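You operate a simulated robot arm through the tools that you are given. There is no shell and no other tool. Be economical: measure what you need, move in short steps, check, and stop when the job is done.

The job below is to be done with a simulated two-armed robot. You get a single attempt, and the scene is never put back.

## Task
Pick up the brown parcel from the desk top with one hand, pass it to the other hand and put it on the lower shelf of the parts stand. Fetch the clear cup and set it on the white cover. Open the lower desk drawer, take the white piston and put it in the inside of the lower desk drawer, then shut the drawer. Take the small green tin and leave it on top of the orange case. Fetch the orange strainer and set it on top of the black head. The order is free. Set down upright: brown parcel, clear cup, small green tin, orange strainer.
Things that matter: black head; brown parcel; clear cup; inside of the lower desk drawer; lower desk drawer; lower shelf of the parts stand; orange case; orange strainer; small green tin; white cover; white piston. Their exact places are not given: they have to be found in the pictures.

The check looks at the end state, three seconds after you hand in, the way a careful person would. Anything else that was tipped, shoved, dropped, spilled or broken makes it a failure. Lids that push on must go on centred and level and be pressed home; caps that screw on are set level and turned clockwise until they are tight.

## Robot
Two 7-joint arms with three-finger grippers on one trunk, on a base that drives. Base frame: it is fixed to the floor where the robot stands at the start and does not move with it; the origin is under the middle of the robot, x ahead of it, y to its left, z up; the surface under the hand at the start is at about z = 0.845. Readings come in m, rad, newtons and seconds.
The left shoulder is at the start at [0.07, 0.146, 1.187], the right one opposite. With the tool pointing down near the work surface each hand reaches from about 0.28 to 0.68 m from the robot's upright axis, wherever it stands, measured 20 degrees to its own side. Places, roughly: black head (9x9x8 cm) [-3.9, -0.1, 0.9]; brown parcel [0.5, 0, 1]; clear cup (8x7x8 cm) [0.5, -0.1, 0.9]; inside of the lower desk drawer [0.5, -0.1, 0.3]; lower desk drawer [0.5, -0.1, 0.4]; lower shelf of the parts stand [-1, -0.4, 0.1]; orange case (16x15x3 cm) [-1.6, -0.3, 0.9]; orange strainer (7x6x8 cm) [0, -1.8, 0.7]; small green tin (4x5x7 cm) [1.3, -1.1, 1.3]; white cover (15x15x2 cm) [-1.4, -0.3, 0.9]; white piston (5x5x3 cm) [0.7, -0.2, 0.9]. Payload 2.2 kg a hand.
The TCP of each hand is the grasp point between the finger pads, 0.028 m short of the fingertips. In the tool frame z runs along the fingers and y along their closing line. The gripper opens to 0.102 m. The gripper's body begins 0.071 m behind the TCP.
Orientation is told as [roll, pitch, yaw] about the base's x, y, z axes, in that order, counted from this pose: with the fingers straight down and closing along the base's y, the tool's x points along the base's -x, its y along +y and its z along -z.

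## Interface
- The arms move only by the tool send_rows. It takes "left_rows", "right_rows" or both (then of equal length, played together; a hand with none holds still); each is one flat list of numbers, 7 for each row, row after row: the opening in per cent of the stroke, from 0 (shut) to 100 (fully open), then the shift along the tool's x, y, z in cm, then the turn, a rotation vector about the tool's x, y, z in rad. In form: [claw, tx, ty, tz, ax, ay, az, claw, tx, ty, tz, ax, ay, az, ...]. A call has 1 to 10 rows; each row is the pose to reach, as a shift and turn from the pose commanded when the call began, along the tool's axes at that moment. A row lasts 0.2 s, in which the tool goes at most 0.05 m and 0.15 rad; a call with a longer step from one row to the next is refused whole, and so is a gripper value outside its range. Where a pose cannot be reached the arm comes as near as it can. A force on the tool above 40 N (or 10 N above the force at the start of the call, whichever is more), or a blocked arm, ends the call early, and 0.2 s more pass. The fingers move at their own pace and stop on an object; they squeeze with about 43 N. The grip force told is the motor's: it shows also when the fingers shut on nothing. Time passes only in rows, and 0.2 s behind the last, so rows that repeat a pose let the fingers close. It gives the time, the measured TCP pose, the force on the tool (base axes), the opening and the grip force at its end, in the units of the frame above (readings bear some noise), with the torque about the TCP (base axes, N m) and any sound that the robot's microphone picked up.
- Cameras (640 x 400 px; columns grow to the right, rows downward): "scene" is now at [0.1268, -0.0205, 1.388]; the picture's right is [-0.25, -0.97, 0.00], its down [-0.80, 0.21, -0.56] and it looks along [0.54, -0.14, -0.83] (base axes); focal length 230 px, centre (320, 200). "left" rides on the left gripper at [0.072, 0.038, -0.086] in its tool frame; the picture's right is [-0.47, 0.89, 0.00], its down [-0.60, -0.32, -0.73] and it looks along [-0.65, -0.34, 0.68] (tool axes); focal length 256 px, centre (320, 200). "right" rides on the right gripper at [0.069, 0.044, -0.086] in its tool frame; the picture's right is [-0.53, 0.84, 0.00], its down [-0.58, -0.36, -0.73] and it looks along [-0.62, -0.39, 0.68] (tool axes); focal length 256 px, centre (320, 200).
- get_image(camera): a new picture of that camera. No time passes.
- lift_body(by): slides the trunk up (or, below 0, down) by that many m; the arms and the scene camera ride with it, the base frame stays. It gives what a move gives, with no picture.
- steer(legs): drives the robot by 1 to 6 legs, each [ahead, left, turn to the left] in m, m and rad, along the robot's own axes; the way and the turn of a leg run together, so that a leg with both is an arc; at most 1.5 m and 3.142 rad a leg. The arms and the cameras ride along, it lands a little off, and it stops where it bumps. It gives what a move gives.
- aim_head(pan, tilt): turns the head with the scene camera to pan (to the left, within 1.501 rad either way) and tilt (down, from -0.506 to 1.204), counted from straight ahead of the robot. It gives what a move gives.
- probe_pixels(camera, pixels): for up to 12 pixels [column, row] of the newest picture of that camera ("zoom" is the newest enlarged one), the place [x, y, z] in the base frame of the surface seen there, good to about 0.002 m, but the place of the scene camera against the robot may be out by one fixed shift of up to 0.012 m in any direction. No time passes.
- inspect(camera, box): a new picture of the part [left, top, right, bottom] of that camera's present view, enlarged. No time passes.
- finish_job(): hands the job in; it is judged then, once.

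Go step by step. Measure first, check grasps and placings, and put right what went wrong. The budget is 131 turns and 142 pictures, counting those below and the enlarged ones. Unless the task says otherwise, let go and move clear before handing in, and close with one line.

The tools are called after "Request:" as name(argument=value, ...) on one line, values as JSON. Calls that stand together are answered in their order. send_rows: Moves the arms, as the interface text tells. Its arguments: {"type":"object","properties":{"left_rows":{"type":"array","items":{"type":"number"}},"right_rows":{"type":"array","items":{"type":"number"}}},"required":[]} The other tools are called the same way: lift_body (by) slides the trunk up or down; steer (legs) drives the base; aim_head (pan, tilt) turns the head that bears the scene camera; get_image (camera) takes a picture; probe_pixels (camera, pixels) gives the place of the surface under pixels of a picture; inspect (camera, box) takes an enlarged picture of a part of a camera's view; finish_job () hands the job in.

At the start:

```text
t: 0.0
left_position: [0.555, 0.1407, 1.0932]
left_ee_rot: [0.0, -0.001, 0.0]
left_contact_force: [0.0, 0.0, -0.8]
left_moment: [-0.02, -0.01, -0.03]
left_width: 0.1019
left_gripper_force: 0.0
right_position: [0.4691, -0.3315, 1.1108]
right_ee_rot: [0.0, 0.0, 0.001]
right_contact_force: [0.4, 0.1, 0.4]
right_moment: [0.02, -0.04, 0.0]
right_width: 0.1018
right_gripper_force: 0.1
trunk travel left (down, up): [-0.725, 0.215]
robot x, y, heading: [0.0008, -0.0013, 0.0]
head pan, tilt: [-0.255, 0.974]
```

scene: 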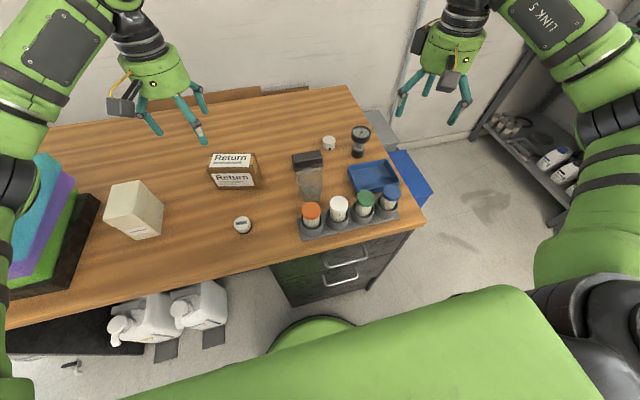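
right: 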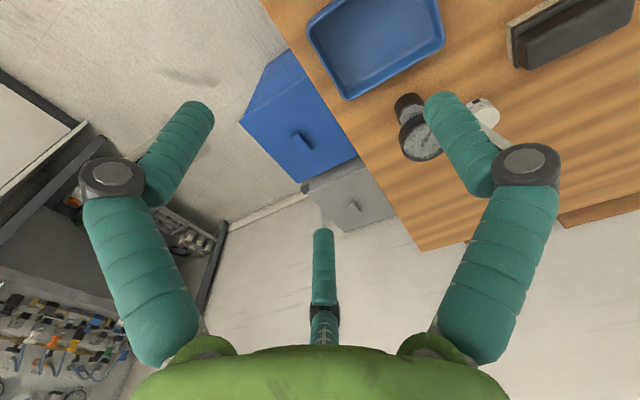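
left: 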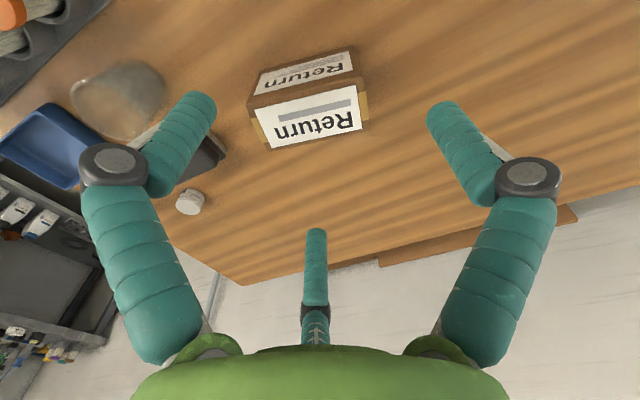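

The first picture shows the parcel near (233,170), the cup near (310,182), a white object at (329,142), and the drawer handles near (340,275). I'll enlarge the view and measure.

Request:
inspect(camera="scene", box=[190, 110, 430, 310])

Request:
probe_pixels(camera="scene", pixels=[[233, 157], [233, 180], [212, 178], [254, 186], [310, 182], [329, 138], [330, 148], [243, 220], [340, 280], [345, 256], [305, 210], [270, 250]])

```text
2.00 times, centred on (310, 210) of scene
```

zoom: 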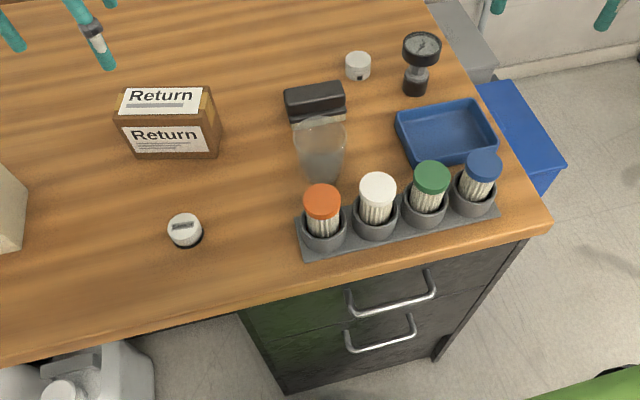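

```text
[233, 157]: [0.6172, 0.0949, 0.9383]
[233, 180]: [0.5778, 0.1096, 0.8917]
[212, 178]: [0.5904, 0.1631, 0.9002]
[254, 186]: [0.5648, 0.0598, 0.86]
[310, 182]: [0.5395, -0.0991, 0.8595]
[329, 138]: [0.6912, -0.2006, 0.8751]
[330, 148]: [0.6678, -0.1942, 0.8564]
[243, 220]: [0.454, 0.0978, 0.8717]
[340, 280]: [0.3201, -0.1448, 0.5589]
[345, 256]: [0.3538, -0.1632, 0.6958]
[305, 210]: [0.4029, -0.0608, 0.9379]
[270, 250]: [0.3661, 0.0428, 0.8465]
```

The desk layout is clear, with the piston near (0.68,-0.20). Next I'll look around with the head to find the other stations.

Request:
aim_head(pan=-1.5, tilt=0.5)

Request:
get_image(camera="scene")

Request:
aim_head(pan=-0.8, tilt=0.4)

Request:
get_image(camera="scene")

```text
t: 1.4
left_position: [0.5558, 0.141, 1.0938]
left_ee_rot: [0.0, 0.0, -0.001]
left_contact_force: [-0.5, 0.1, -0.5]
left_moment: [0.01, -0.02, -0.02]
left_width: 0.1022
left_gripper_force: 0.1
right_position: [0.4699, -0.3312, 1.1104]
right_ee_rot: [0.001, 0.0, -0.002]
right_contact_force: [-0.4, 1.1, 0.1]
right_moment: [-0.03, -0.01, 0.0]
right_width: 0.1019
right_gripper_force: 0.1
trunk travel left (down, up): [-0.725, 0.215]
robot x, y, heading: [-0.0019, -0.0022, 0.001]
head pan, tilt: [-1.499, 0.499]
```

```text
137 pictures are left
```

scene: 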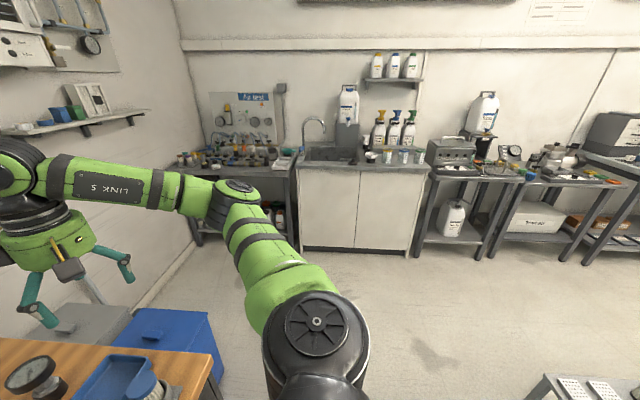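

```text
t: 2.5
left_position: [0.556, 0.1417, 1.0938]
left_ee_rot: [-0.001, 0.0, 0.0]
left_contact_force: [-1.3, 0.4, 0.3]
left_moment: [0.02, -0.01, 0.0]
left_width: 0.1018
left_gripper_force: 0.0
right_position: [0.4693, -0.3319, 1.1115]
right_ee_rot: [-0.001, 0.0, 0.001]
right_contact_force: [-0.7, -0.2, -0.1]
right_moment: [0.03, -0.01, -0.03]
right_width: 0.102
right_gripper_force: 0.0
trunk travel left (down, up): [-0.725, 0.215]
robot x, y, heading: [-0.0012, 0.0022, -0.002]
head pan, tilt: [-0.799, 0.4]
```

```text
136 pictures are left
```

scene: 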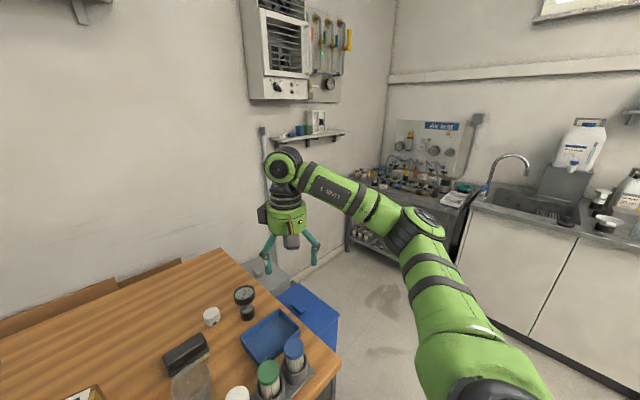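

The wall shelf at (310,133) holds green items, and the sink is at (535,205). I'll enlarge both and measure them.

Request:
inspect(camera="scene", box=[265, 95, 361, 155])

Request:
probe_pixels(camera="scene", pixels=[[308, 131], [300, 131], [294, 132], [318, 120], [285, 138], [325, 134], [540, 215], [480, 210], [560, 222], [590, 235]])

Request:
aim_head(pan=-1.4, tilt=0.7)

Request:
inspect(camera="scene", box=[180, 40, 420, 190])

```text
6.67 times, centred on (313, 125) of scene
```

zoom: 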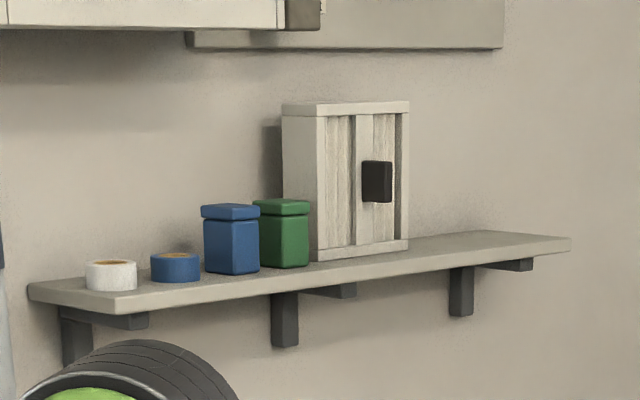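

```text
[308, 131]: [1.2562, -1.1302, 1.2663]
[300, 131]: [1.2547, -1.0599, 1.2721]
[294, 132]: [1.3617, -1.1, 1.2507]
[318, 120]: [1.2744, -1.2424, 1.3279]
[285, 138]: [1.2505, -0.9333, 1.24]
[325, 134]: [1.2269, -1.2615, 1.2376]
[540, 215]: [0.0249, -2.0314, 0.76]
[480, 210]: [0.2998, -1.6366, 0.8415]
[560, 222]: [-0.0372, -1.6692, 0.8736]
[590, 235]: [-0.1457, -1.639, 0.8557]
```

```text
t: 3.5
left_position: [0.5539, 0.1396, 1.094]
left_ee_rot: [-0.001, 0.001, -0.003]
left_contact_force: [0.8, -0.6, 0.3]
left_moment: [-0.01, 0.0, -0.01]
left_width: 0.1019
left_gripper_force: 0.0
right_position: [0.4693, -0.3325, 1.1103]
right_ee_rot: [0.001, 0.001, 0.0]
right_contact_force: [0.5, 0.4, -0.1]
right_moment: [-0.01, 0.02, -0.02]
right_width: 0.1022
right_gripper_force: 0.0
trunk travel left (down, up): [-0.725, 0.215]
robot x, y, heading: [0.0005, 0.0026, 0.002]
head pan, tilt: [-1.4, 0.7]
```

```text
2.67 times, centred on (300, 115) of scene
```

zoom: 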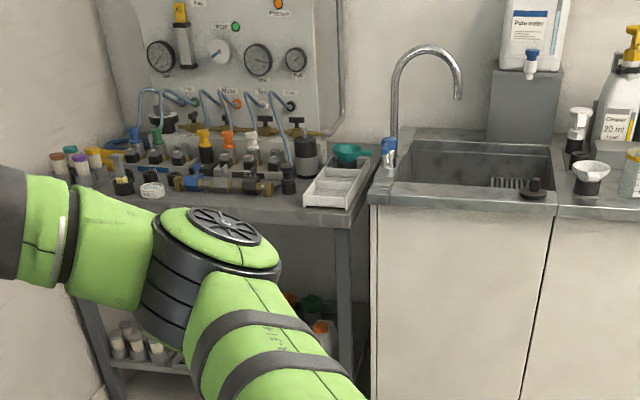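

The tin is the green box near (1.29,-1.12,1.26), and the strainer must be in the sink near (0,-1.8). I'll do the drawer first: back off, lower the trunk and look at the drawer front.

Request:
steer(legs=[[-0.5, 0, 0]])

Request:
aim_head(pan=-0.15, tilt=0.75)

Request:
lift_body(by=-0.4)

Request:
get_image(camera="scene")

```text
t: 6.6
left_position: [0.0667, 0.1367, 1.0948]
left_ee_rot: [0.0, -0.001, -0.007]
left_contact_force: [0.1, 0.3, 0.5]
left_moment: [0.04, 0.0, 0.02]
left_width: 0.1019
left_gripper_force: 0.0
right_position: [-0.022, -0.3336, 1.1116]
right_ee_rot: [0.0, -0.001, -0.006]
right_contact_force: [-0.3, -0.1, 0.8]
right_moment: [0.0, 0.02, -0.03]
right_width: 0.1022
right_gripper_force: 0.0
trunk travel left (down, up): [-0.725, 0.215]
robot x, y, heading: [-0.4865, 0.0003, -0.009]
head pan, tilt: [-1.4, 0.7]
stopped in leg 1: the robot was blocked; the commanded pose is now the measured one
```

```text
t: 8.0
left_position: [0.0666, 0.1386, 1.0946]
left_ee_rot: [0.0, 0.0, -0.007]
left_contact_force: [0.0, 0.9, -0.7]
left_moment: [-0.03, -0.02, -0.06]
left_width: 0.1021
left_gripper_force: 0.0
right_position: [-0.0215, -0.3339, 1.1114]
right_ee_rot: [-0.001, 0.0, -0.006]
right_contact_force: [-0.1, 0.1, -0.2]
right_moment: [0.02, 0.02, -0.02]
right_width: 0.1019
right_gripper_force: 0.1
trunk travel left (down, up): [-0.725, 0.215]
robot x, y, heading: [-0.486, 0.0004, -0.008]
head pan, tilt: [-0.15, 0.75]
```

```text
t: 11.8
left_position: [0.0686, 0.1374, 0.6939]
left_ee_rot: [-0.002, 0.0, -0.007]
left_contact_force: [0.3, 0.1, -0.2]
left_moment: [0.01, 0.03, 0.02]
left_width: 0.1019
left_gripper_force: 0.1
right_position: [-0.0207, -0.3341, 0.712]
right_ee_rot: [-0.001, 0.0, -0.006]
right_contact_force: [0.3, 0.0, 0.3]
right_moment: [-0.01, 0.02, -0.02]
right_width: 0.1019
right_gripper_force: 0.1
trunk travel left (down, up): [-0.325, 0.615]
robot x, y, heading: [-0.4898, 0.0013, -0.007]
head pan, tilt: [-0.15, 0.75]
```

```text
133 pictures are left
```

scene: 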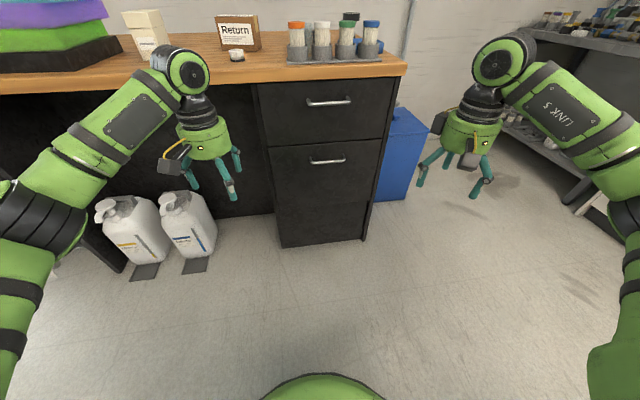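

The base was stopped at x≈-0.49 by something behind it, probably the parts stand. The lower handle shows at (327,161), so I'll measure it and the drawer edges.

Request:
inspect(camera="scene", box=[250, 70, 410, 170])

Request:
probe_pixels(camera="scene", pixels=[[327, 162], [313, 163], [342, 161], [327, 180], [269, 149], [389, 141], [281, 244], [370, 238], [328, 102], [393, 75], [262, 90]])

```text
4.00 times, centred on (330, 120) of scene
```

zoom: 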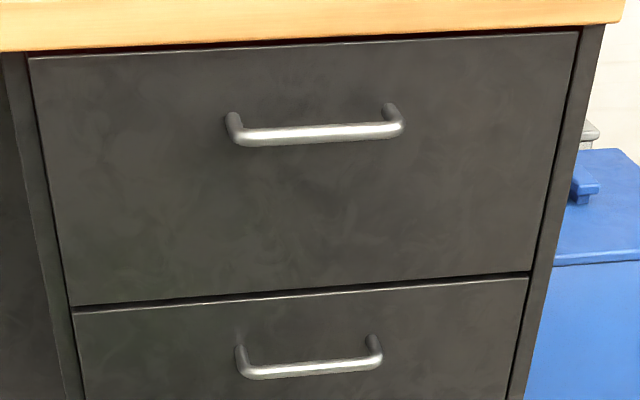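

```text
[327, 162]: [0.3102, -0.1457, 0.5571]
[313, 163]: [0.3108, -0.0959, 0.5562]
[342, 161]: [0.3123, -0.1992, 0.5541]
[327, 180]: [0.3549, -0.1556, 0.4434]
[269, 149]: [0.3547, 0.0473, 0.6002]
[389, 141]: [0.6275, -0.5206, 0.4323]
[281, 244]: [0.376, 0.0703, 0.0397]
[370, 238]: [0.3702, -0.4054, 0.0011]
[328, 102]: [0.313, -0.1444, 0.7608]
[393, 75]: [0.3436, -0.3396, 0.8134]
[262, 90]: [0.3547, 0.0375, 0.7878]
```

The lower handle bar is at about (0.315, -0.08 to -0.21, 0.556), and the drawer front is at x=0.355. I'll turn the right hand to point forward with the fingers closing vertically, and pull the left hand back.

Request:
send_rows(right_rows=[100, -0.2, 1.9, 1.5, -0.086, -0.086, 0.086, 100, -0.4, 3.8, 3.0, -0.172, -0.172, 0.172, 100, -0.6, 5.7, 4.5, -0.258, -0.258, 0.258, 100, -0.8, 7.6, 6.0, -0.344, -0.344, 0.344, 100, -1, 9.5, 7.5, -0.43, -0.43, 0.43, 100, -1.2, 11.4, 9, -0.516, -0.516, 0.516, 100, -1.4, 13.3, 10.5, -0.602, -0.602, 0.602, 100, -1.6, 15.2, 12.5, -0.688, -0.688, 0.688, 100, -1.8, 17.1, 14, -0.774, -0.774, 0.774, 100, -2, 19, 15.5, -0.86, -0.86, 0.86], left_rows=[100, 2, 1, 0, 0, 0, 0, 100, 4, 2, 0, 0, 0, 0, 100, 6, 3, 0, 0, 0, 0, 100, 8, 4, 0, 0, 0, 0, 100, 10, 5, 0, 0, 0, 0, 100, 12, 6, 0, 0, 0, 0, 100, 14, 7, 0, 0, 0, 0, 100, 16, 8, 0, 0, 0, 0, 100, 18, 9, 0, 0, 0, 0, 100, 20, 10, 0, 0, 0, 0])

Request:
send_rows(right_rows=[100, 0, 0, 0, -0.086, -0.086, 0.086, 100, 0, 0, 0, -0.172, -0.172, 0.172, 100, 0, 0, 0, -0.258, -0.258, 0.258, 100, 0, 0, 0, -0.343, -0.343, 0.343, 100, 0, 0, 0, -0.349, -0.349, 0.349])

Request:
get_image(camera="scene")

```text
t: 14.2
left_position: [-0.133, 0.2391, 0.6949]
left_ee_rot: [0.003, -0.001, -0.009]
left_contact_force: [0.3, -0.2, 0.3]
left_moment: [0.02, 0.01, 0.01]
left_width: 0.1022
left_gripper_force: 0.1
right_position: [0.0029, -0.1737, 0.5652]
right_ee_rot: [1.088, -0.413, -1.095]
right_contact_force: [0.1, -0.6, 0.8]
right_moment: [-0.02, 0.0, 0.0]
right_width: 0.1017
right_gripper_force: 0.1
right hand out of reach, approached as far as the arm can: row 10
trunk travel left (down, up): [-0.325, 0.615]
robot x, y, heading: [-0.4878, 0.0018, -0.005]
head pan, tilt: [-0.15, 0.75]
stopped in row 10 (right hand): the arm was blocked; the commanded pose is now the measured one
```

```text
t: 15.4
left_position: [-0.1336, 0.238, 0.6953]
left_ee_rot: [0.0, 0.0, -0.006]
left_contact_force: [0.1, 0.0, 0.3]
left_moment: [0.03, 0.02, 0.01]
left_width: 0.1022
left_gripper_force: 0.1
right_position: [0.0017, -0.174, 0.5663]
right_ee_rot: [1.576, -0.164, -1.533]
right_contact_force: [0.1, 0.2, 0.1]
right_moment: [0.01, -0.03, -0.02]
right_width: 0.1022
right_gripper_force: 0.0
trunk travel left (down, up): [-0.325, 0.615]
robot x, y, heading: [-0.4893, -0.0003, -0.006]
head pan, tilt: [-0.15, 0.75]
```

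```text
131 pictures are left
```

scene: 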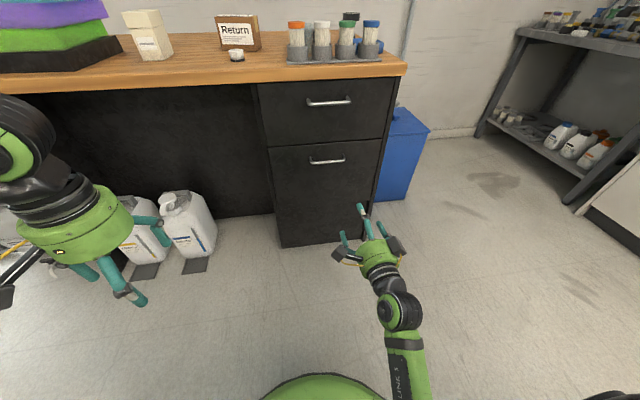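

The right hand now points forward, with a roll error of about 0.16. I'll square it up, then drive ahead to the handle.

Request:
send_rows(right_rows=[100, 1.2, -0.4, 0, 0, 0, 0.08, 100, 2.6, -0.8, 0, 0, 0, 0.16, 100, 2.6, -0.8, 0, 0, 0, 0.16])

Request:
steer(legs=[[0.27, 0, 0]])

Request:
get_image(camera="right")

Request:
get_image(camera="scene")

```text
t: 16.2
left_position: [-0.1327, 0.2379, 0.6951]
left_ee_rot: [0.001, 0.001, -0.007]
left_contact_force: [-0.7, 0.0, 0.8]
left_moment: [0.02, 0.02, 0.02]
left_width: 0.1017
left_gripper_force: 0.1
right_position: [0.0034, -0.1603, 0.5563]
right_ee_rot: [1.583, -0.077, -1.512]
right_contact_force: [0.0, -0.3, 0.3]
right_moment: [0.04, -0.01, 0.01]
right_width: 0.1022
right_gripper_force: 0.2
trunk travel left (down, up): [-0.325, 0.615]
robot x, y, heading: [-0.4915, -0.0002, -0.003]
head pan, tilt: [-0.15, 0.75]
```

```text
t: 18.1
left_position: [0.1402, 0.2356, 0.6952]
left_ee_rot: [0.0, 0.001, -0.011]
left_contact_force: [0.0, -0.3, -0.5]
left_moment: [0.0, 0.03, 0.0]
left_width: 0.1018
left_gripper_force: 0.0
right_position: [0.2735, -0.1622, 0.552]
right_ee_rot: [1.576, -0.075, -1.511]
right_contact_force: [0.0, -0.6, 0.0]
right_moment: [0.03, -0.03, -0.01]
right_width: 0.1019
right_gripper_force: 0.0
trunk travel left (down, up): [-0.325, 0.615]
robot x, y, heading: [-0.2173, -0.0036, -0.004]
head pan, tilt: [-0.15, 0.75]
```

```text
130 pictures are left
```

right: 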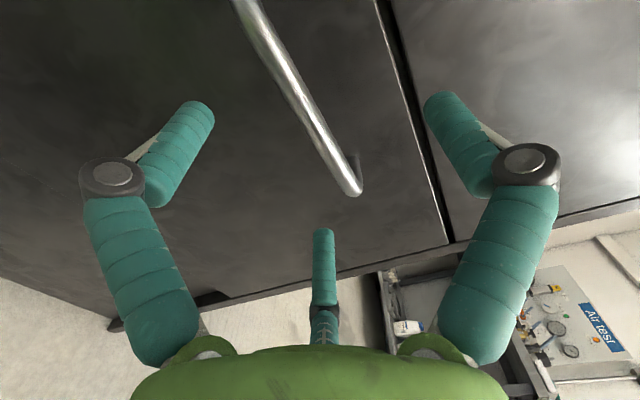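

```text
129 pictures are left
```

scene: 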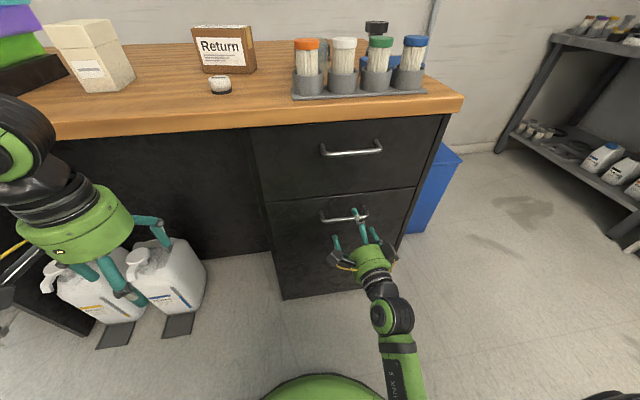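

Three prongs show in the wrist view, including a middle one at (323,270). I'll probe it along with the bar to know where it sits in the tool frame.

Request:
probe_pixels(camera="right", pixels=[[323, 235], [323, 280], [323, 310], [190, 120], [440, 110], [140, 270], [500, 270], [300, 100], [345, 180], [320, 380], [485, 130], [260, 30]])

```text
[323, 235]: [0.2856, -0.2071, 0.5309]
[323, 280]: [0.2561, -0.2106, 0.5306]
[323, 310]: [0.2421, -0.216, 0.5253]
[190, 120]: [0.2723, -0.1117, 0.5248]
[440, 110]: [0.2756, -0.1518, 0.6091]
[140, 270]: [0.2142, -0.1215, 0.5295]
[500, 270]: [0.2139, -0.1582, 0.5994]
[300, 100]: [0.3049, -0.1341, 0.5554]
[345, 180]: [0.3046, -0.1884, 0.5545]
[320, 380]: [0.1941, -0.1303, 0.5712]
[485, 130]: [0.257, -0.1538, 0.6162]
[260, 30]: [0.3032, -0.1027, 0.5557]
```

The gripper has one finger above and two below, and the bar is at z≈0.5555, x≈0.305. I'll centre left by about 2 cm, advance 3.2 cm and close.

Request:
send_rows(right_rows=[100, 2, 0.2, 0, 0, 0, 0, 100, 2, 0.2, 1.6, 0, 0, 0, 100, 2, 0.2, 3.2, 0, 0, 0, 0, 2, 0.2, 3.2, 0, 0, 0, 0, 2, 0.2, 3.2, 0, 0, 0, 0, 2, 0.2, 3.2, 0, 0, 0])

Request:
get_image(camera="right")

```text
t: 19.5
left_position: [0.1373, 0.2352, 0.6969]
left_ee_rot: [-0.001, -0.004, -0.01]
left_contact_force: [-0.2, 0.2, 0.5]
left_moment: [-0.04, 0.0, -0.01]
left_width: 0.1021
left_gripper_force: 0.0
right_position: [0.298, -0.1481, 0.5485]
right_ee_rot: [1.57, -0.155, -1.49]
right_contact_force: [-12.4, 5.5, 17.2]
right_moment: [0.95, -0.24, 0.26]
right_width: 0.0245
right_gripper_force: 44.8
trunk travel left (down, up): [-0.325, 0.615]
robot x, y, heading: [-0.2131, 0.0, -0.01]
head pan, tilt: [-0.15, 0.75]
```

```text
128 pictures are left
```

right: 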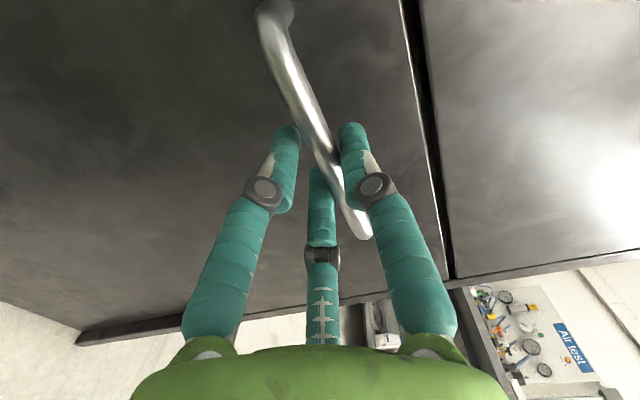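

The three fingers converge and hold the bar (width 0.0245). Next I pull by driving back.

Request:
steer(legs=[[-0.25, 0, 0]])

Request:
get_image(camera="scene")

```text
t: 21.4
left_position: [-0.1188, 0.237, 0.6966]
left_ee_rot: [0.001, -0.003, -0.011]
left_contact_force: [0.6, 0.5, -0.2]
left_moment: [0.01, 0.02, 0.02]
left_width: 0.1019
left_gripper_force: 0.0
right_position: [0.0444, -0.1495, 0.5472]
right_ee_rot: [1.571, -0.157, -1.493]
right_contact_force: [-0.4, -0.8, 11.7]
right_moment: [1.19, -0.07, 0.15]
right_width: 0.0242
right_gripper_force: 45.6
trunk travel left (down, up): [-0.325, 0.615]
robot x, y, heading: [-0.4742, 0.0015, -0.009]
head pan, tilt: [-0.15, 0.75]
```

```text
127 pictures are left
```

scene: 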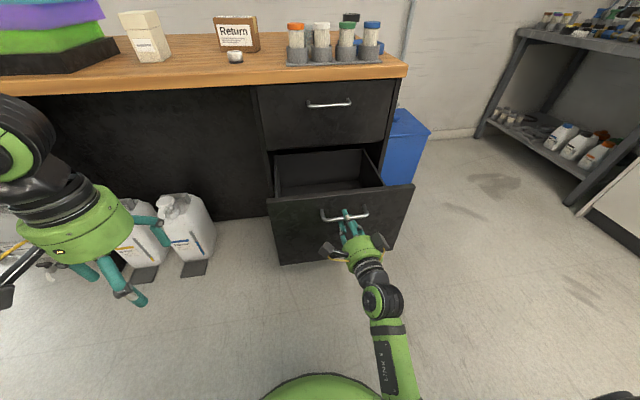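

The drawer is open by about 25 cm. I'll let go, back the hand off, and probe the drawer interior.

Request:
send_rows(right_rows=[100, 0, 0, 0, 0, 0, 0, 100, 0, 0, 0, 0, 0, 0, 100, 0, 0, -3, 0, 0, 0, 100, 0, 0, -6, 0, 0, 0, 100, 0, 0, -9, 0, 0, 0])

Request:
lift_body(by=0.4)

Request:
aim_head(pan=-0.15, tilt=0.9)

Request:
get_image(camera="scene")

```text
t: 22.6
left_position: [-0.1176, 0.2379, 0.6959]
left_ee_rot: [-0.001, 0.0, -0.009]
left_contact_force: [-0.1, 0.7, -0.7]
left_moment: [0.01, -0.03, -0.01]
left_width: 0.1021
left_gripper_force: 0.0
right_position: [-0.0479, -0.1567, 0.5476]
right_ee_rot: [1.569, -0.157, -1.493]
right_contact_force: [0.7, -0.6, 0.4]
right_moment: [0.01, 0.0, 0.01]
right_width: 0.102
right_gripper_force: 0.1
trunk travel left (down, up): [-0.325, 0.615]
robot x, y, heading: [-0.4731, -0.0002, -0.007]
head pan, tilt: [-0.15, 0.75]
```

```text
t: 26.4
left_position: [-0.1173, 0.2364, 1.095]
left_ee_rot: [0.001, 0.001, -0.011]
left_contact_force: [0.6, 0.2, -0.1]
left_moment: [-0.03, 0.01, -0.02]
left_width: 0.1019
left_gripper_force: 0.0
right_position: [-0.045, -0.1574, 0.9476]
right_ee_rot: [1.571, -0.157, -1.494]
right_contact_force: [0.0, 0.4, -0.1]
right_moment: [-0.02, 0.0, 0.02]
right_width: 0.1019
right_gripper_force: 0.2
trunk travel left (down, up): [-0.725, 0.215]
robot x, y, heading: [-0.4718, -0.0009, -0.004]
head pan, tilt: [-0.15, 0.75]
```

```text
t: 27.1
left_position: [-0.1184, 0.2373, 1.0955]
left_ee_rot: [0.0, 0.0, -0.009]
left_contact_force: [-0.2, -0.1, 0.3]
left_moment: [-0.02, 0.01, 0.0]
left_width: 0.1018
left_gripper_force: 0.0
right_position: [-0.0452, -0.1577, 0.9475]
right_ee_rot: [1.57, -0.157, -1.494]
right_contact_force: [-0.5, 0.5, 0.0]
right_moment: [-0.02, -0.02, 0.0]
right_width: 0.1017
right_gripper_force: 0.1
trunk travel left (down, up): [-0.725, 0.215]
robot x, y, heading: [-0.4745, -0.0023, -0.014]
head pan, tilt: [-0.15, 0.901]
```

```text
126 pictures are left
```

scene: 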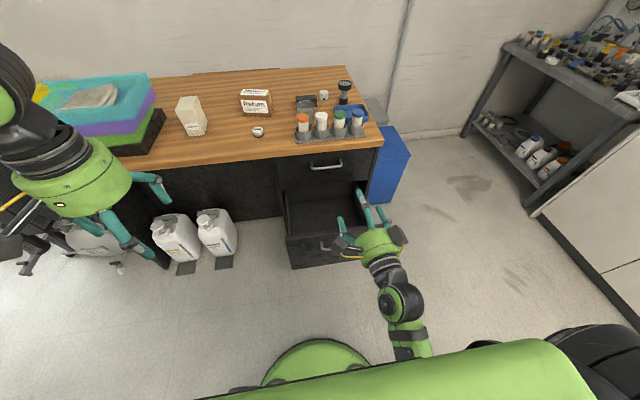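

The drawer now blocks a frontal approach to the piston, so I'll consider reaching from the right side of the drawer. First I'll probe the drawer inside, the bin and the piston.

Request:
probe_pixels(camera="scene", pixels=[[315, 220], [300, 215], [350, 210], [290, 237], [320, 237], [385, 155], [400, 145], [408, 155], [323, 96], [343, 85], [305, 104], [375, 203]])

Request:
inspect(camera="scene", box=[220, 60, 420, 280])

```text
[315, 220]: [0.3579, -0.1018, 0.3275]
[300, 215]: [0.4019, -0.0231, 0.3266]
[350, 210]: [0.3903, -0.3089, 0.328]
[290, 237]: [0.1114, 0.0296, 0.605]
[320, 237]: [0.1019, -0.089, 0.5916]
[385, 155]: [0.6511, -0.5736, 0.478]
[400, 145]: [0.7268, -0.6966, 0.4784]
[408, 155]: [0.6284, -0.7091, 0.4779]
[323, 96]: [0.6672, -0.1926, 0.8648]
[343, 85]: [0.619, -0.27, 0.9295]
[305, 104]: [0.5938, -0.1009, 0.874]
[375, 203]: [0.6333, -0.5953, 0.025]
```

```text
1.82 times, centred on (320, 170) of scene
```

zoom: 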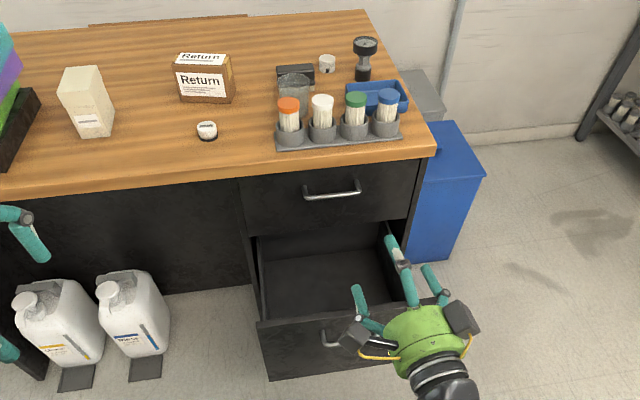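

The drawer floor is at z≈0.328, and the bin top is at x≥0.63, z 0.478. I'll turn the right hand back to tool-down, raise it, then drive round to about (0.22,-0.65).

Request:
send_rows(right_rows=[100, 0, 1.5, 0, 0.086, 0.086, -0.086, 100, 0, 3, 0, 0.172, 0.172, -0.172, 100, 0, 4.5, 0, 0.258, 0.258, -0.258, 100, 0, 6, 0, 0.344, 0.344, -0.344, 100, 0, 7.5, 0, 0.43, 0.43, -0.43, 100, 0, 9, 0, 0.516, 0.516, -0.516, 100, 0, 10.5, 0, 0.602, 0.602, -0.602, 100, 0, 12, 0, 0.688, 0.688, -0.688, 100, 0, 13.5, 0, 0.774, 0.774, -0.774, 100, 0, 15, 0, 0.86, 0.86, -0.86])

Request:
send_rows(right_rows=[100, 0, 0, 0, 0.086, 0.086, -0.086, 100, 0, 0, 0, 0.172, 0.172, -0.172, 100, 0, 0, 0, 0.258, 0.258, -0.258, 100, 0, 0, 0, 0.344, 0.344, -0.344])

Request:
aim_head(pan=-0.9, tilt=0.9)

Request:
get_image(camera="scene")

```text
t: 29.3
left_position: [-0.1167, 0.2382, 1.0939]
left_ee_rot: [-0.002, 0.0, -0.012]
left_contact_force: [-0.6, 0.4, -0.1]
left_moment: [-0.02, 0.01, 0.02]
left_width: 0.102
left_gripper_force: 0.0
right_position: [-0.0476, -0.133, 1.0952]
right_ee_rot: [0.259, -0.328, -0.294]
right_contact_force: [0.0, -0.2, 0.2]
right_moment: [-0.01, 0.03, 0.01]
right_width: 0.1021
right_gripper_force: 0.1
right hand out of reach, approached as far as the arm can: row 2, 3, 4, 5, 6, 7
trunk travel left (down, up): [-0.725, 0.215]
robot x, y, heading: [-0.4702, 0.0005, -0.008]
head pan, tilt: [-0.15, 0.901]
```

```text
t: 30.3
left_position: [-0.116, 0.2387, 1.0952]
left_ee_rot: [-0.003, 0.0, -0.01]
left_contact_force: [-0.7, 0.3, 0.3]
left_moment: [-0.03, -0.01, -0.02]
left_width: 0.1019
left_gripper_force: 0.1
right_position: [-0.0468, -0.1325, 1.0969]
right_ee_rot: [-0.152, -0.002, 0.073]
right_contact_force: [-0.4, 0.0, 1.0]
right_moment: [0.01, 0.0, -0.01]
right_width: 0.1019
right_gripper_force: 0.1
trunk travel left (down, up): [-0.725, 0.215]
robot x, y, heading: [-0.4701, 0.0007, -0.01]
head pan, tilt: [-0.15, 0.901]
```

```text
t: 31.4
left_position: [-0.1173, 0.236, 1.095]
left_ee_rot: [0.002, 0.0, -0.011]
left_contact_force: [-0.4, 0.9, -0.6]
left_moment: [0.03, 0.03, -0.01]
left_width: 0.1018
left_gripper_force: 0.1
right_position: [-0.0471, -0.1336, 1.0974]
right_ee_rot: [-0.151, -0.004, 0.071]
right_contact_force: [0.8, 0.0, -0.1]
right_moment: [-0.01, 0.01, 0.03]
right_width: 0.102
right_gripper_force: 0.1
trunk travel left (down, up): [-0.725, 0.215]
robot x, y, heading: [-0.4722, 0.0006, -0.009]
head pan, tilt: [-0.901, 0.901]
```

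```text
124 pictures are left
```

scene: 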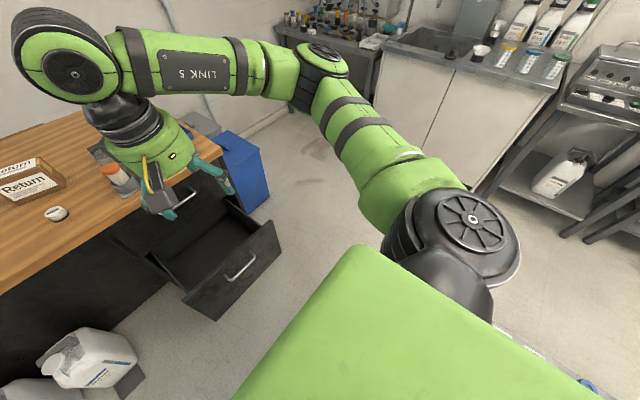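

The floor to the right is clear. I'll tidy the right hand outward and drive round to the right side of the drawer.

Request:
send_rows(right_rows=[100, 0, -4, 0, -0.03, 0, 0.014, 100, 0, -8, 0, -0.06, 0, 0.028, 100, 0, -12, 0, -0.09, 0, 0.042, 100, 0, -16, 0, -0.12, 0, 0.056, 100, 0, -20, 0, -0.15, 0, 0.07])

Request:
steer(legs=[[0, -0.65, 0], [0.69, 0, 0], [0, 0, 0.43]])

Request:
aim_head(pan=0.3, tilt=0.9)

Request:
get_image(camera="scene")

```text
t: 32.6
left_position: [-0.1178, 0.2351, 1.0959]
left_ee_rot: [0.005, -0.002, -0.011]
left_contact_force: [0.1, 0.1, -0.4]
left_moment: [-0.01, 0.0, 0.0]
left_width: 0.1019
left_gripper_force: 0.1
right_position: [-0.0357, -0.3312, 1.1253]
right_ee_rot: [-0.002, -0.01, 0.004]
right_contact_force: [0.2, 0.4, -0.1]
right_moment: [0.03, 0.0, -0.03]
right_width: 0.1019
right_gripper_force: 0.1
trunk travel left (down, up): [-0.725, 0.215]
robot x, y, heading: [-0.4718, 0.0018, -0.01]
head pan, tilt: [-0.901, 0.901]
```

```text
t: 34.5
left_position: [-0.1042, 0.1159, 1.095]
left_ee_rot: [0.0, 0.002, -0.014]
left_contact_force: [-0.1, 0.0, -0.4]
left_moment: [0.0, 0.02, 0.01]
left_width: 0.1021
left_gripper_force: 0.0
right_position: [-0.022, -0.4515, 1.1262]
right_ee_rot: [-0.002, -0.008, 0.002]
right_contact_force: [-0.4, -0.1, 0.1]
right_moment: [0.01, 0.02, 0.01]
right_width: 0.1021
right_gripper_force: 0.1
trunk travel left (down, up): [-0.725, 0.215]
robot x, y, heading: [-0.4608, -0.1157, -0.014]
head pan, tilt: [-0.901, 0.901]
stopped in leg 1: the robot was blocked; the commanded pose is now the measured one
```

```text
t: 35.9
left_position: [-0.1048, 0.1153, 1.0956]
left_ee_rot: [0.0, -0.001, -0.013]
left_contact_force: [-1.1, 0.1, -0.1]
left_moment: [0.02, 0.03, -0.03]
left_width: 0.102
left_gripper_force: 0.0
right_position: [-0.0224, -0.4518, 1.1264]
right_ee_rot: [-0.001, -0.008, 0.003]
right_contact_force: [-0.3, 0.8, 0.2]
right_moment: [-0.02, 0.01, 0.01]
right_width: 0.1021
right_gripper_force: 0.1
trunk travel left (down, up): [-0.725, 0.215]
robot x, y, heading: [-0.461, -0.1256, -0.012]
head pan, tilt: [0.3, 0.901]
```

```text
123 pictures are left
```

scene: 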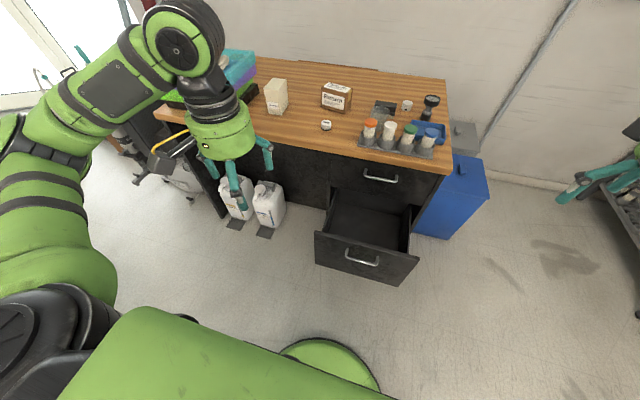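

The base was blocked on the right, probably by the stand behind-right. I'll go forward a little first, then right and ahead.

Request:
steer(legs=[[0.15, 0, 0.0], [0, -0.53, 0], [0.53, 0, 0], [0, 0, 0.43]])

Request:
get_image(camera="scene")

```text
t: 43.9
left_position: [0.4455, -0.2883, 1.0947]
left_ee_rot: [0.0, -0.001, 0.427]
left_contact_force: [-0.5, 0.2, 0.6]
left_moment: [-0.01, -0.01, -0.01]
left_width: 0.102
left_gripper_force: 0.0
right_position: [0.7598, -0.766, 1.1264]
right_ee_rot: [-0.001, -0.006, 0.443]
right_contact_force: [0.5, -0.1, 0.2]
right_moment: [0.0, -0.02, -0.04]
right_width: 0.102
right_gripper_force: 0.1
trunk travel left (down, up): [-0.725, 0.215]
robot x, y, heading: [0.2288, -0.6544, 0.432]
head pan, tilt: [0.3, 0.901]
```

```text
122 pictures are left
```

scene: 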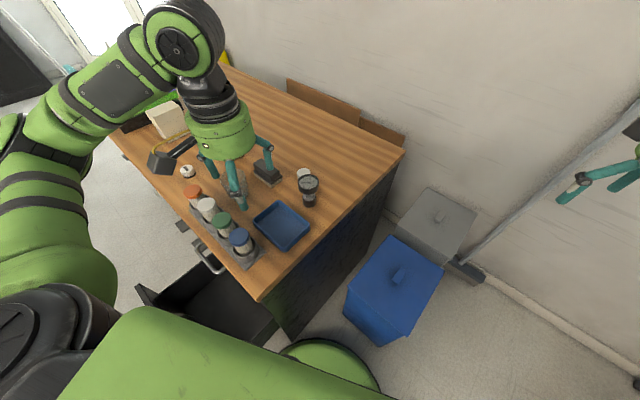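

I'm in position at (0.229,-0.654), heading 0.43. I'll zoom on the piston near (303,173) and take the left wrist view.

Request:
inspect(camera="scene", box=[200, 130, 360, 230])

Request:
get_image(camera="left")

Request:
probe_pixels(camera="scene", pixels=[[303, 171], [300, 175], [307, 182], [310, 202], [280, 222], [268, 170]])

```text
4.00 times, centred on (280, 180) of scene
```

zoom: 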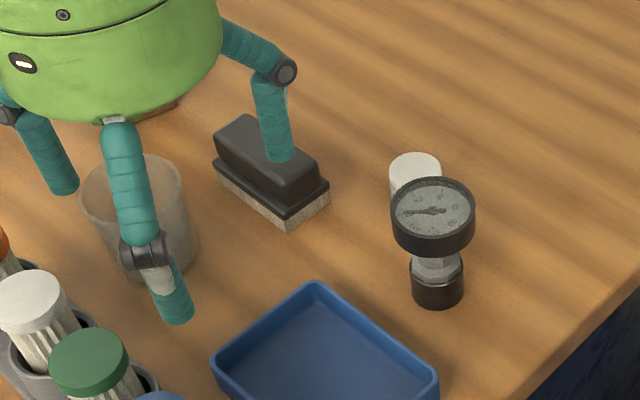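

```text
120 pictures are left
```

left: 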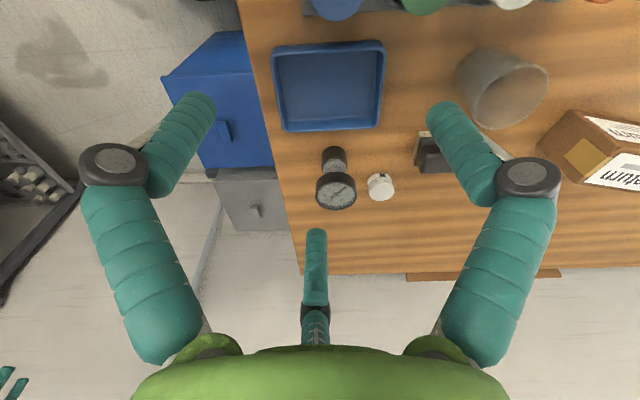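

```text
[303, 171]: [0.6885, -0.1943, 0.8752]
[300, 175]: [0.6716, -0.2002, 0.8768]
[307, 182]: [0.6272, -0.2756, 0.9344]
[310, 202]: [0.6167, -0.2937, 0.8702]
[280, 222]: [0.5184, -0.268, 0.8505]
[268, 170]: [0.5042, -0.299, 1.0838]
```

The left wrist view shows the piston at (380,187) and the gauge at (335,185). I'll probe those for precise positions.

Request:
probe_pixels(camera="left", pixels=[[380, 182], [371, 186], [393, 186], [381, 195], [335, 195], [318, 192], [354, 192], [333, 155], [442, 150], [316, 235], [190, 110], [440, 110]])

```text
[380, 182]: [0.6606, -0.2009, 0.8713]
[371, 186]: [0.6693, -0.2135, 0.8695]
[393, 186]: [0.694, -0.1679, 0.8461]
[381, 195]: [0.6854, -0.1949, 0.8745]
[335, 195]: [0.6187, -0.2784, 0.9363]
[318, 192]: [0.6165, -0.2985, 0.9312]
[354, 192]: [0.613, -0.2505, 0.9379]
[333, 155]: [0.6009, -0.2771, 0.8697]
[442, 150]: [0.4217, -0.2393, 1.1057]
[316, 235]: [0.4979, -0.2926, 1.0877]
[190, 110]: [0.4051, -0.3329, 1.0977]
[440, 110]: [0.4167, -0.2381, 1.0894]
```

The piston centre is at about (0.677,-0.195), top z 0.874, and the gauge lies in direction (-0.59,-0.8) from it. I'll move the left hand above the piston, turned 60° so the gap between fingers faces the gauge.

Request:
send_rows(left_rows=[75, -3.1, -0.1, 0.4, 0, 0, 0.131, 75, -6.2, -0.3, 0.8, 0, 0, 0.262, 75, -9.3, -0.4, 1.5, 0, 0, 0.394, 75, -12.4, -0.5, 3, 0, 0, 0.525, 75, -15.6, -0.7, 4.5, 0, 0, 0.656, 75, -18.7, -0.8, 6.5, 0, 0, 0.787, 75, -21.8, -1, 8, 0, 0, 0.919, 75, -24.9, -1.1, 9.5, 0, 0, 1.05])

Request:
get_image(camera="left")

Request:
get_image(camera="scene")

```text
t: 45.7
left_position: [0.6769, -0.1924, 0.999]
left_ee_rot: [0.001, 0.001, -0.625]
left_contact_force: [0.1, -0.5, 0.0]
left_moment: [-0.02, 0.05, -0.02]
left_width: 0.0763
left_gripper_force: 0.0
right_position: [0.7617, -0.7653, 1.1247]
right_ee_rot: [0.0, -0.009, 0.442]
right_contact_force: [0.1, 0.4, 0.0]
right_moment: [-0.02, 0.02, 0.0]
right_width: 0.1021
right_gripper_force: 0.1
trunk travel left (down, up): [-0.725, 0.215]
robot x, y, heading: [0.2218, -0.656, 0.432]
head pan, tilt: [0.3, 0.901]
```

```text
119 pictures are left
```

left: 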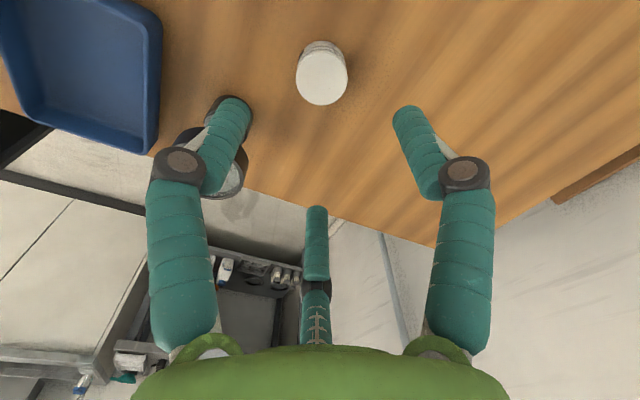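

```text
118 pictures are left
```

scene: 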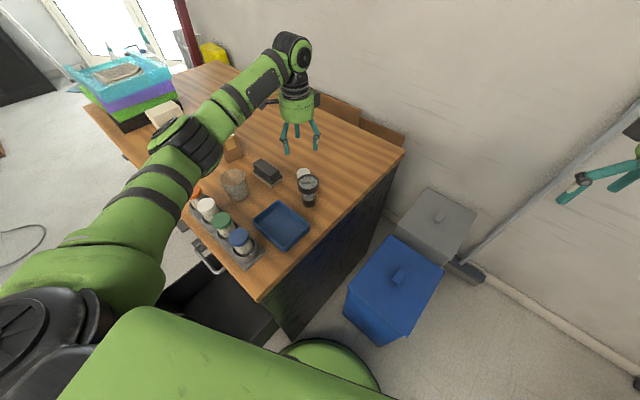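

The left finger at (228,130) overlaps the gauge in view, so I'll probe the fingers, gauge and piston for true clearances.

Request:
probe_pixels(camera="left", pixels=[[321, 77], [300, 75], [344, 80], [325, 102], [230, 115], [180, 160], [240, 185], [410, 125], [316, 220], [465, 170], [316, 285], [245, 130]])

```text
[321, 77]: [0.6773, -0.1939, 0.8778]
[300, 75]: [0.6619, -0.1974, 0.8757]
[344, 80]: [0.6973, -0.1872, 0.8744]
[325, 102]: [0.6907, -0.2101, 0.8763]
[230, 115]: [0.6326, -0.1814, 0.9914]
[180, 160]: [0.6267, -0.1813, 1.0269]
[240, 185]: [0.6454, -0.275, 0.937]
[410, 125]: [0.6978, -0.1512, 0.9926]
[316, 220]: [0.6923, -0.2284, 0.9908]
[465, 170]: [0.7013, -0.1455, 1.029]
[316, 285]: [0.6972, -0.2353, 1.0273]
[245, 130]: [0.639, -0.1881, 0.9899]
```

Clearances are fine, with every finger at least 8.8 cm from the gauge centre. I'll descend 12 cm and close.

Request:
send_rows(left_rows=[75, 0, 0, 4, 0, 0, 0, 75, 0, 0, 8, 0, 0, 0, 75, 0, 0, 11, 0, 0, 0, 75, 0, 0, 12, 0, 0, 0, 0, 0, 0, 12, 0, 0, 0, 0, 0, 0, 12, 0, 0, 0, 0, 0, 0, 12, 0, 0, 0])

Request:
get_image(camera="left")

```text
t: 47.3
left_position: [0.6754, -0.1943, 0.88]
left_ee_rot: [0.001, 0.001, -0.623]
left_contact_force: [0.6, 0.6, 0.7]
left_moment: [-0.02, 0.04, 0.03]
left_width: 0.0401
left_gripper_force: 43.0
right_position: [0.7595, -0.7661, 1.1266]
right_ee_rot: [-0.001, -0.01, 0.44]
right_contact_force: [0.1, -0.3, -0.2]
right_moment: [0.0, 0.02, 0.0]
right_width: 0.102
right_gripper_force: 0.0
trunk travel left (down, up): [-0.725, 0.215]
robot x, y, heading: [0.2246, -0.6518, 0.427]
head pan, tilt: [0.3, 0.901]
```

```text
117 pictures are left
```

left: 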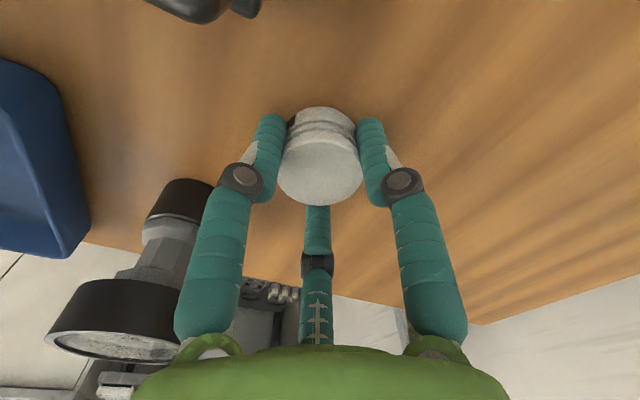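

The piston is held (width 0.040). I'll lift it, turn the robot left by 0.77, and then look down at the drawer.

Request:
send_rows(left_rows=[0, 0, 0, -3, 0, 0, 0, 0, 0, 0, -7, 0, 0, 0, 0, 0, 0, -11, 0, 0, 0, 0, 0, 0, -15, 0, 0, 0, 0, 0, 0, -19, 0, 0, 0, 0, 0, 0, -22, 0, 0, 0])

Request:
steer(legs=[[0, 0, 0.77]])

Request:
get_image(camera="scene")

```text
t: 48.7
left_position: [0.6755, -0.1974, 1.1024]
left_ee_rot: [0.001, 0.001, -0.624]
left_contact_force: [-0.2, -0.7, -2.5]
left_moment: [0.04, -0.01, -0.05]
left_width: 0.0402
left_gripper_force: 42.5
right_position: [0.7593, -0.7654, 1.1255]
right_ee_rot: [-0.002, -0.009, 0.44]
right_contact_force: [0.4, -0.1, -0.3]
right_moment: [-0.01, -0.02, -0.02]
right_width: 0.1018
right_gripper_force: 0.0
trunk travel left (down, up): [-0.725, 0.215]
robot x, y, heading: [0.2218, -0.6502, 0.432]
head pan, tilt: [0.3, 0.901]
```

```text
t: 51.1
left_position: [0.239, -0.0105, 1.1015]
left_ee_rot: [-0.001, -0.002, 0.133]
left_contact_force: [-0.1, -0.4, -1.0]
left_moment: [-0.02, 0.02, 0.02]
left_width: 0.0398
left_gripper_force: 43.1
right_position: [0.6908, -0.3656, 1.1265]
right_ee_rot: [-0.003, -0.008, 1.199]
right_contact_force: [-0.2, -0.1, 0.8]
right_moment: [-0.02, 0.0, -0.01]
right_width: 0.102
right_gripper_force: 0.1
trunk travel left (down, up): [-0.725, 0.215]
robot x, y, heading: [0.2185, -0.6522, 1.184]
head pan, tilt: [0.3, 0.901]
```

```text
116 pictures are left
```

scene: 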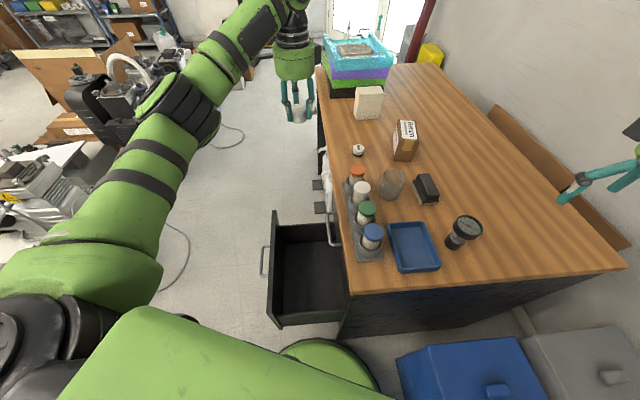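

There's a good view of the drawer from here. I'll probe its rim and floor.

Request:
probe_pixels(camera="scene", pixels=[[310, 280], [278, 270], [276, 215], [278, 318], [330, 225], [340, 310], [334, 240], [310, 312], [300, 226]])

Request:
inspect(camera="scene", box=[250, 190, 410, 350])

```text
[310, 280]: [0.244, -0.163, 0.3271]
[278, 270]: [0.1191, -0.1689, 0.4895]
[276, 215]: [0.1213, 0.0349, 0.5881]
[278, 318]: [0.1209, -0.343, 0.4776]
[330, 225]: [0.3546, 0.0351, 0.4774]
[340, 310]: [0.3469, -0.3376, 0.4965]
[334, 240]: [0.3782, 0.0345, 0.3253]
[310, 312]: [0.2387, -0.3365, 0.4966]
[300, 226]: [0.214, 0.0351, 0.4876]
```

```text
2.50 times, centred on (330, 270) of scene
```

zoom: 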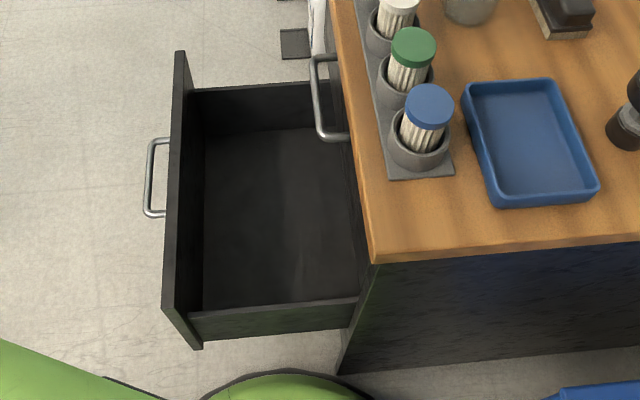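

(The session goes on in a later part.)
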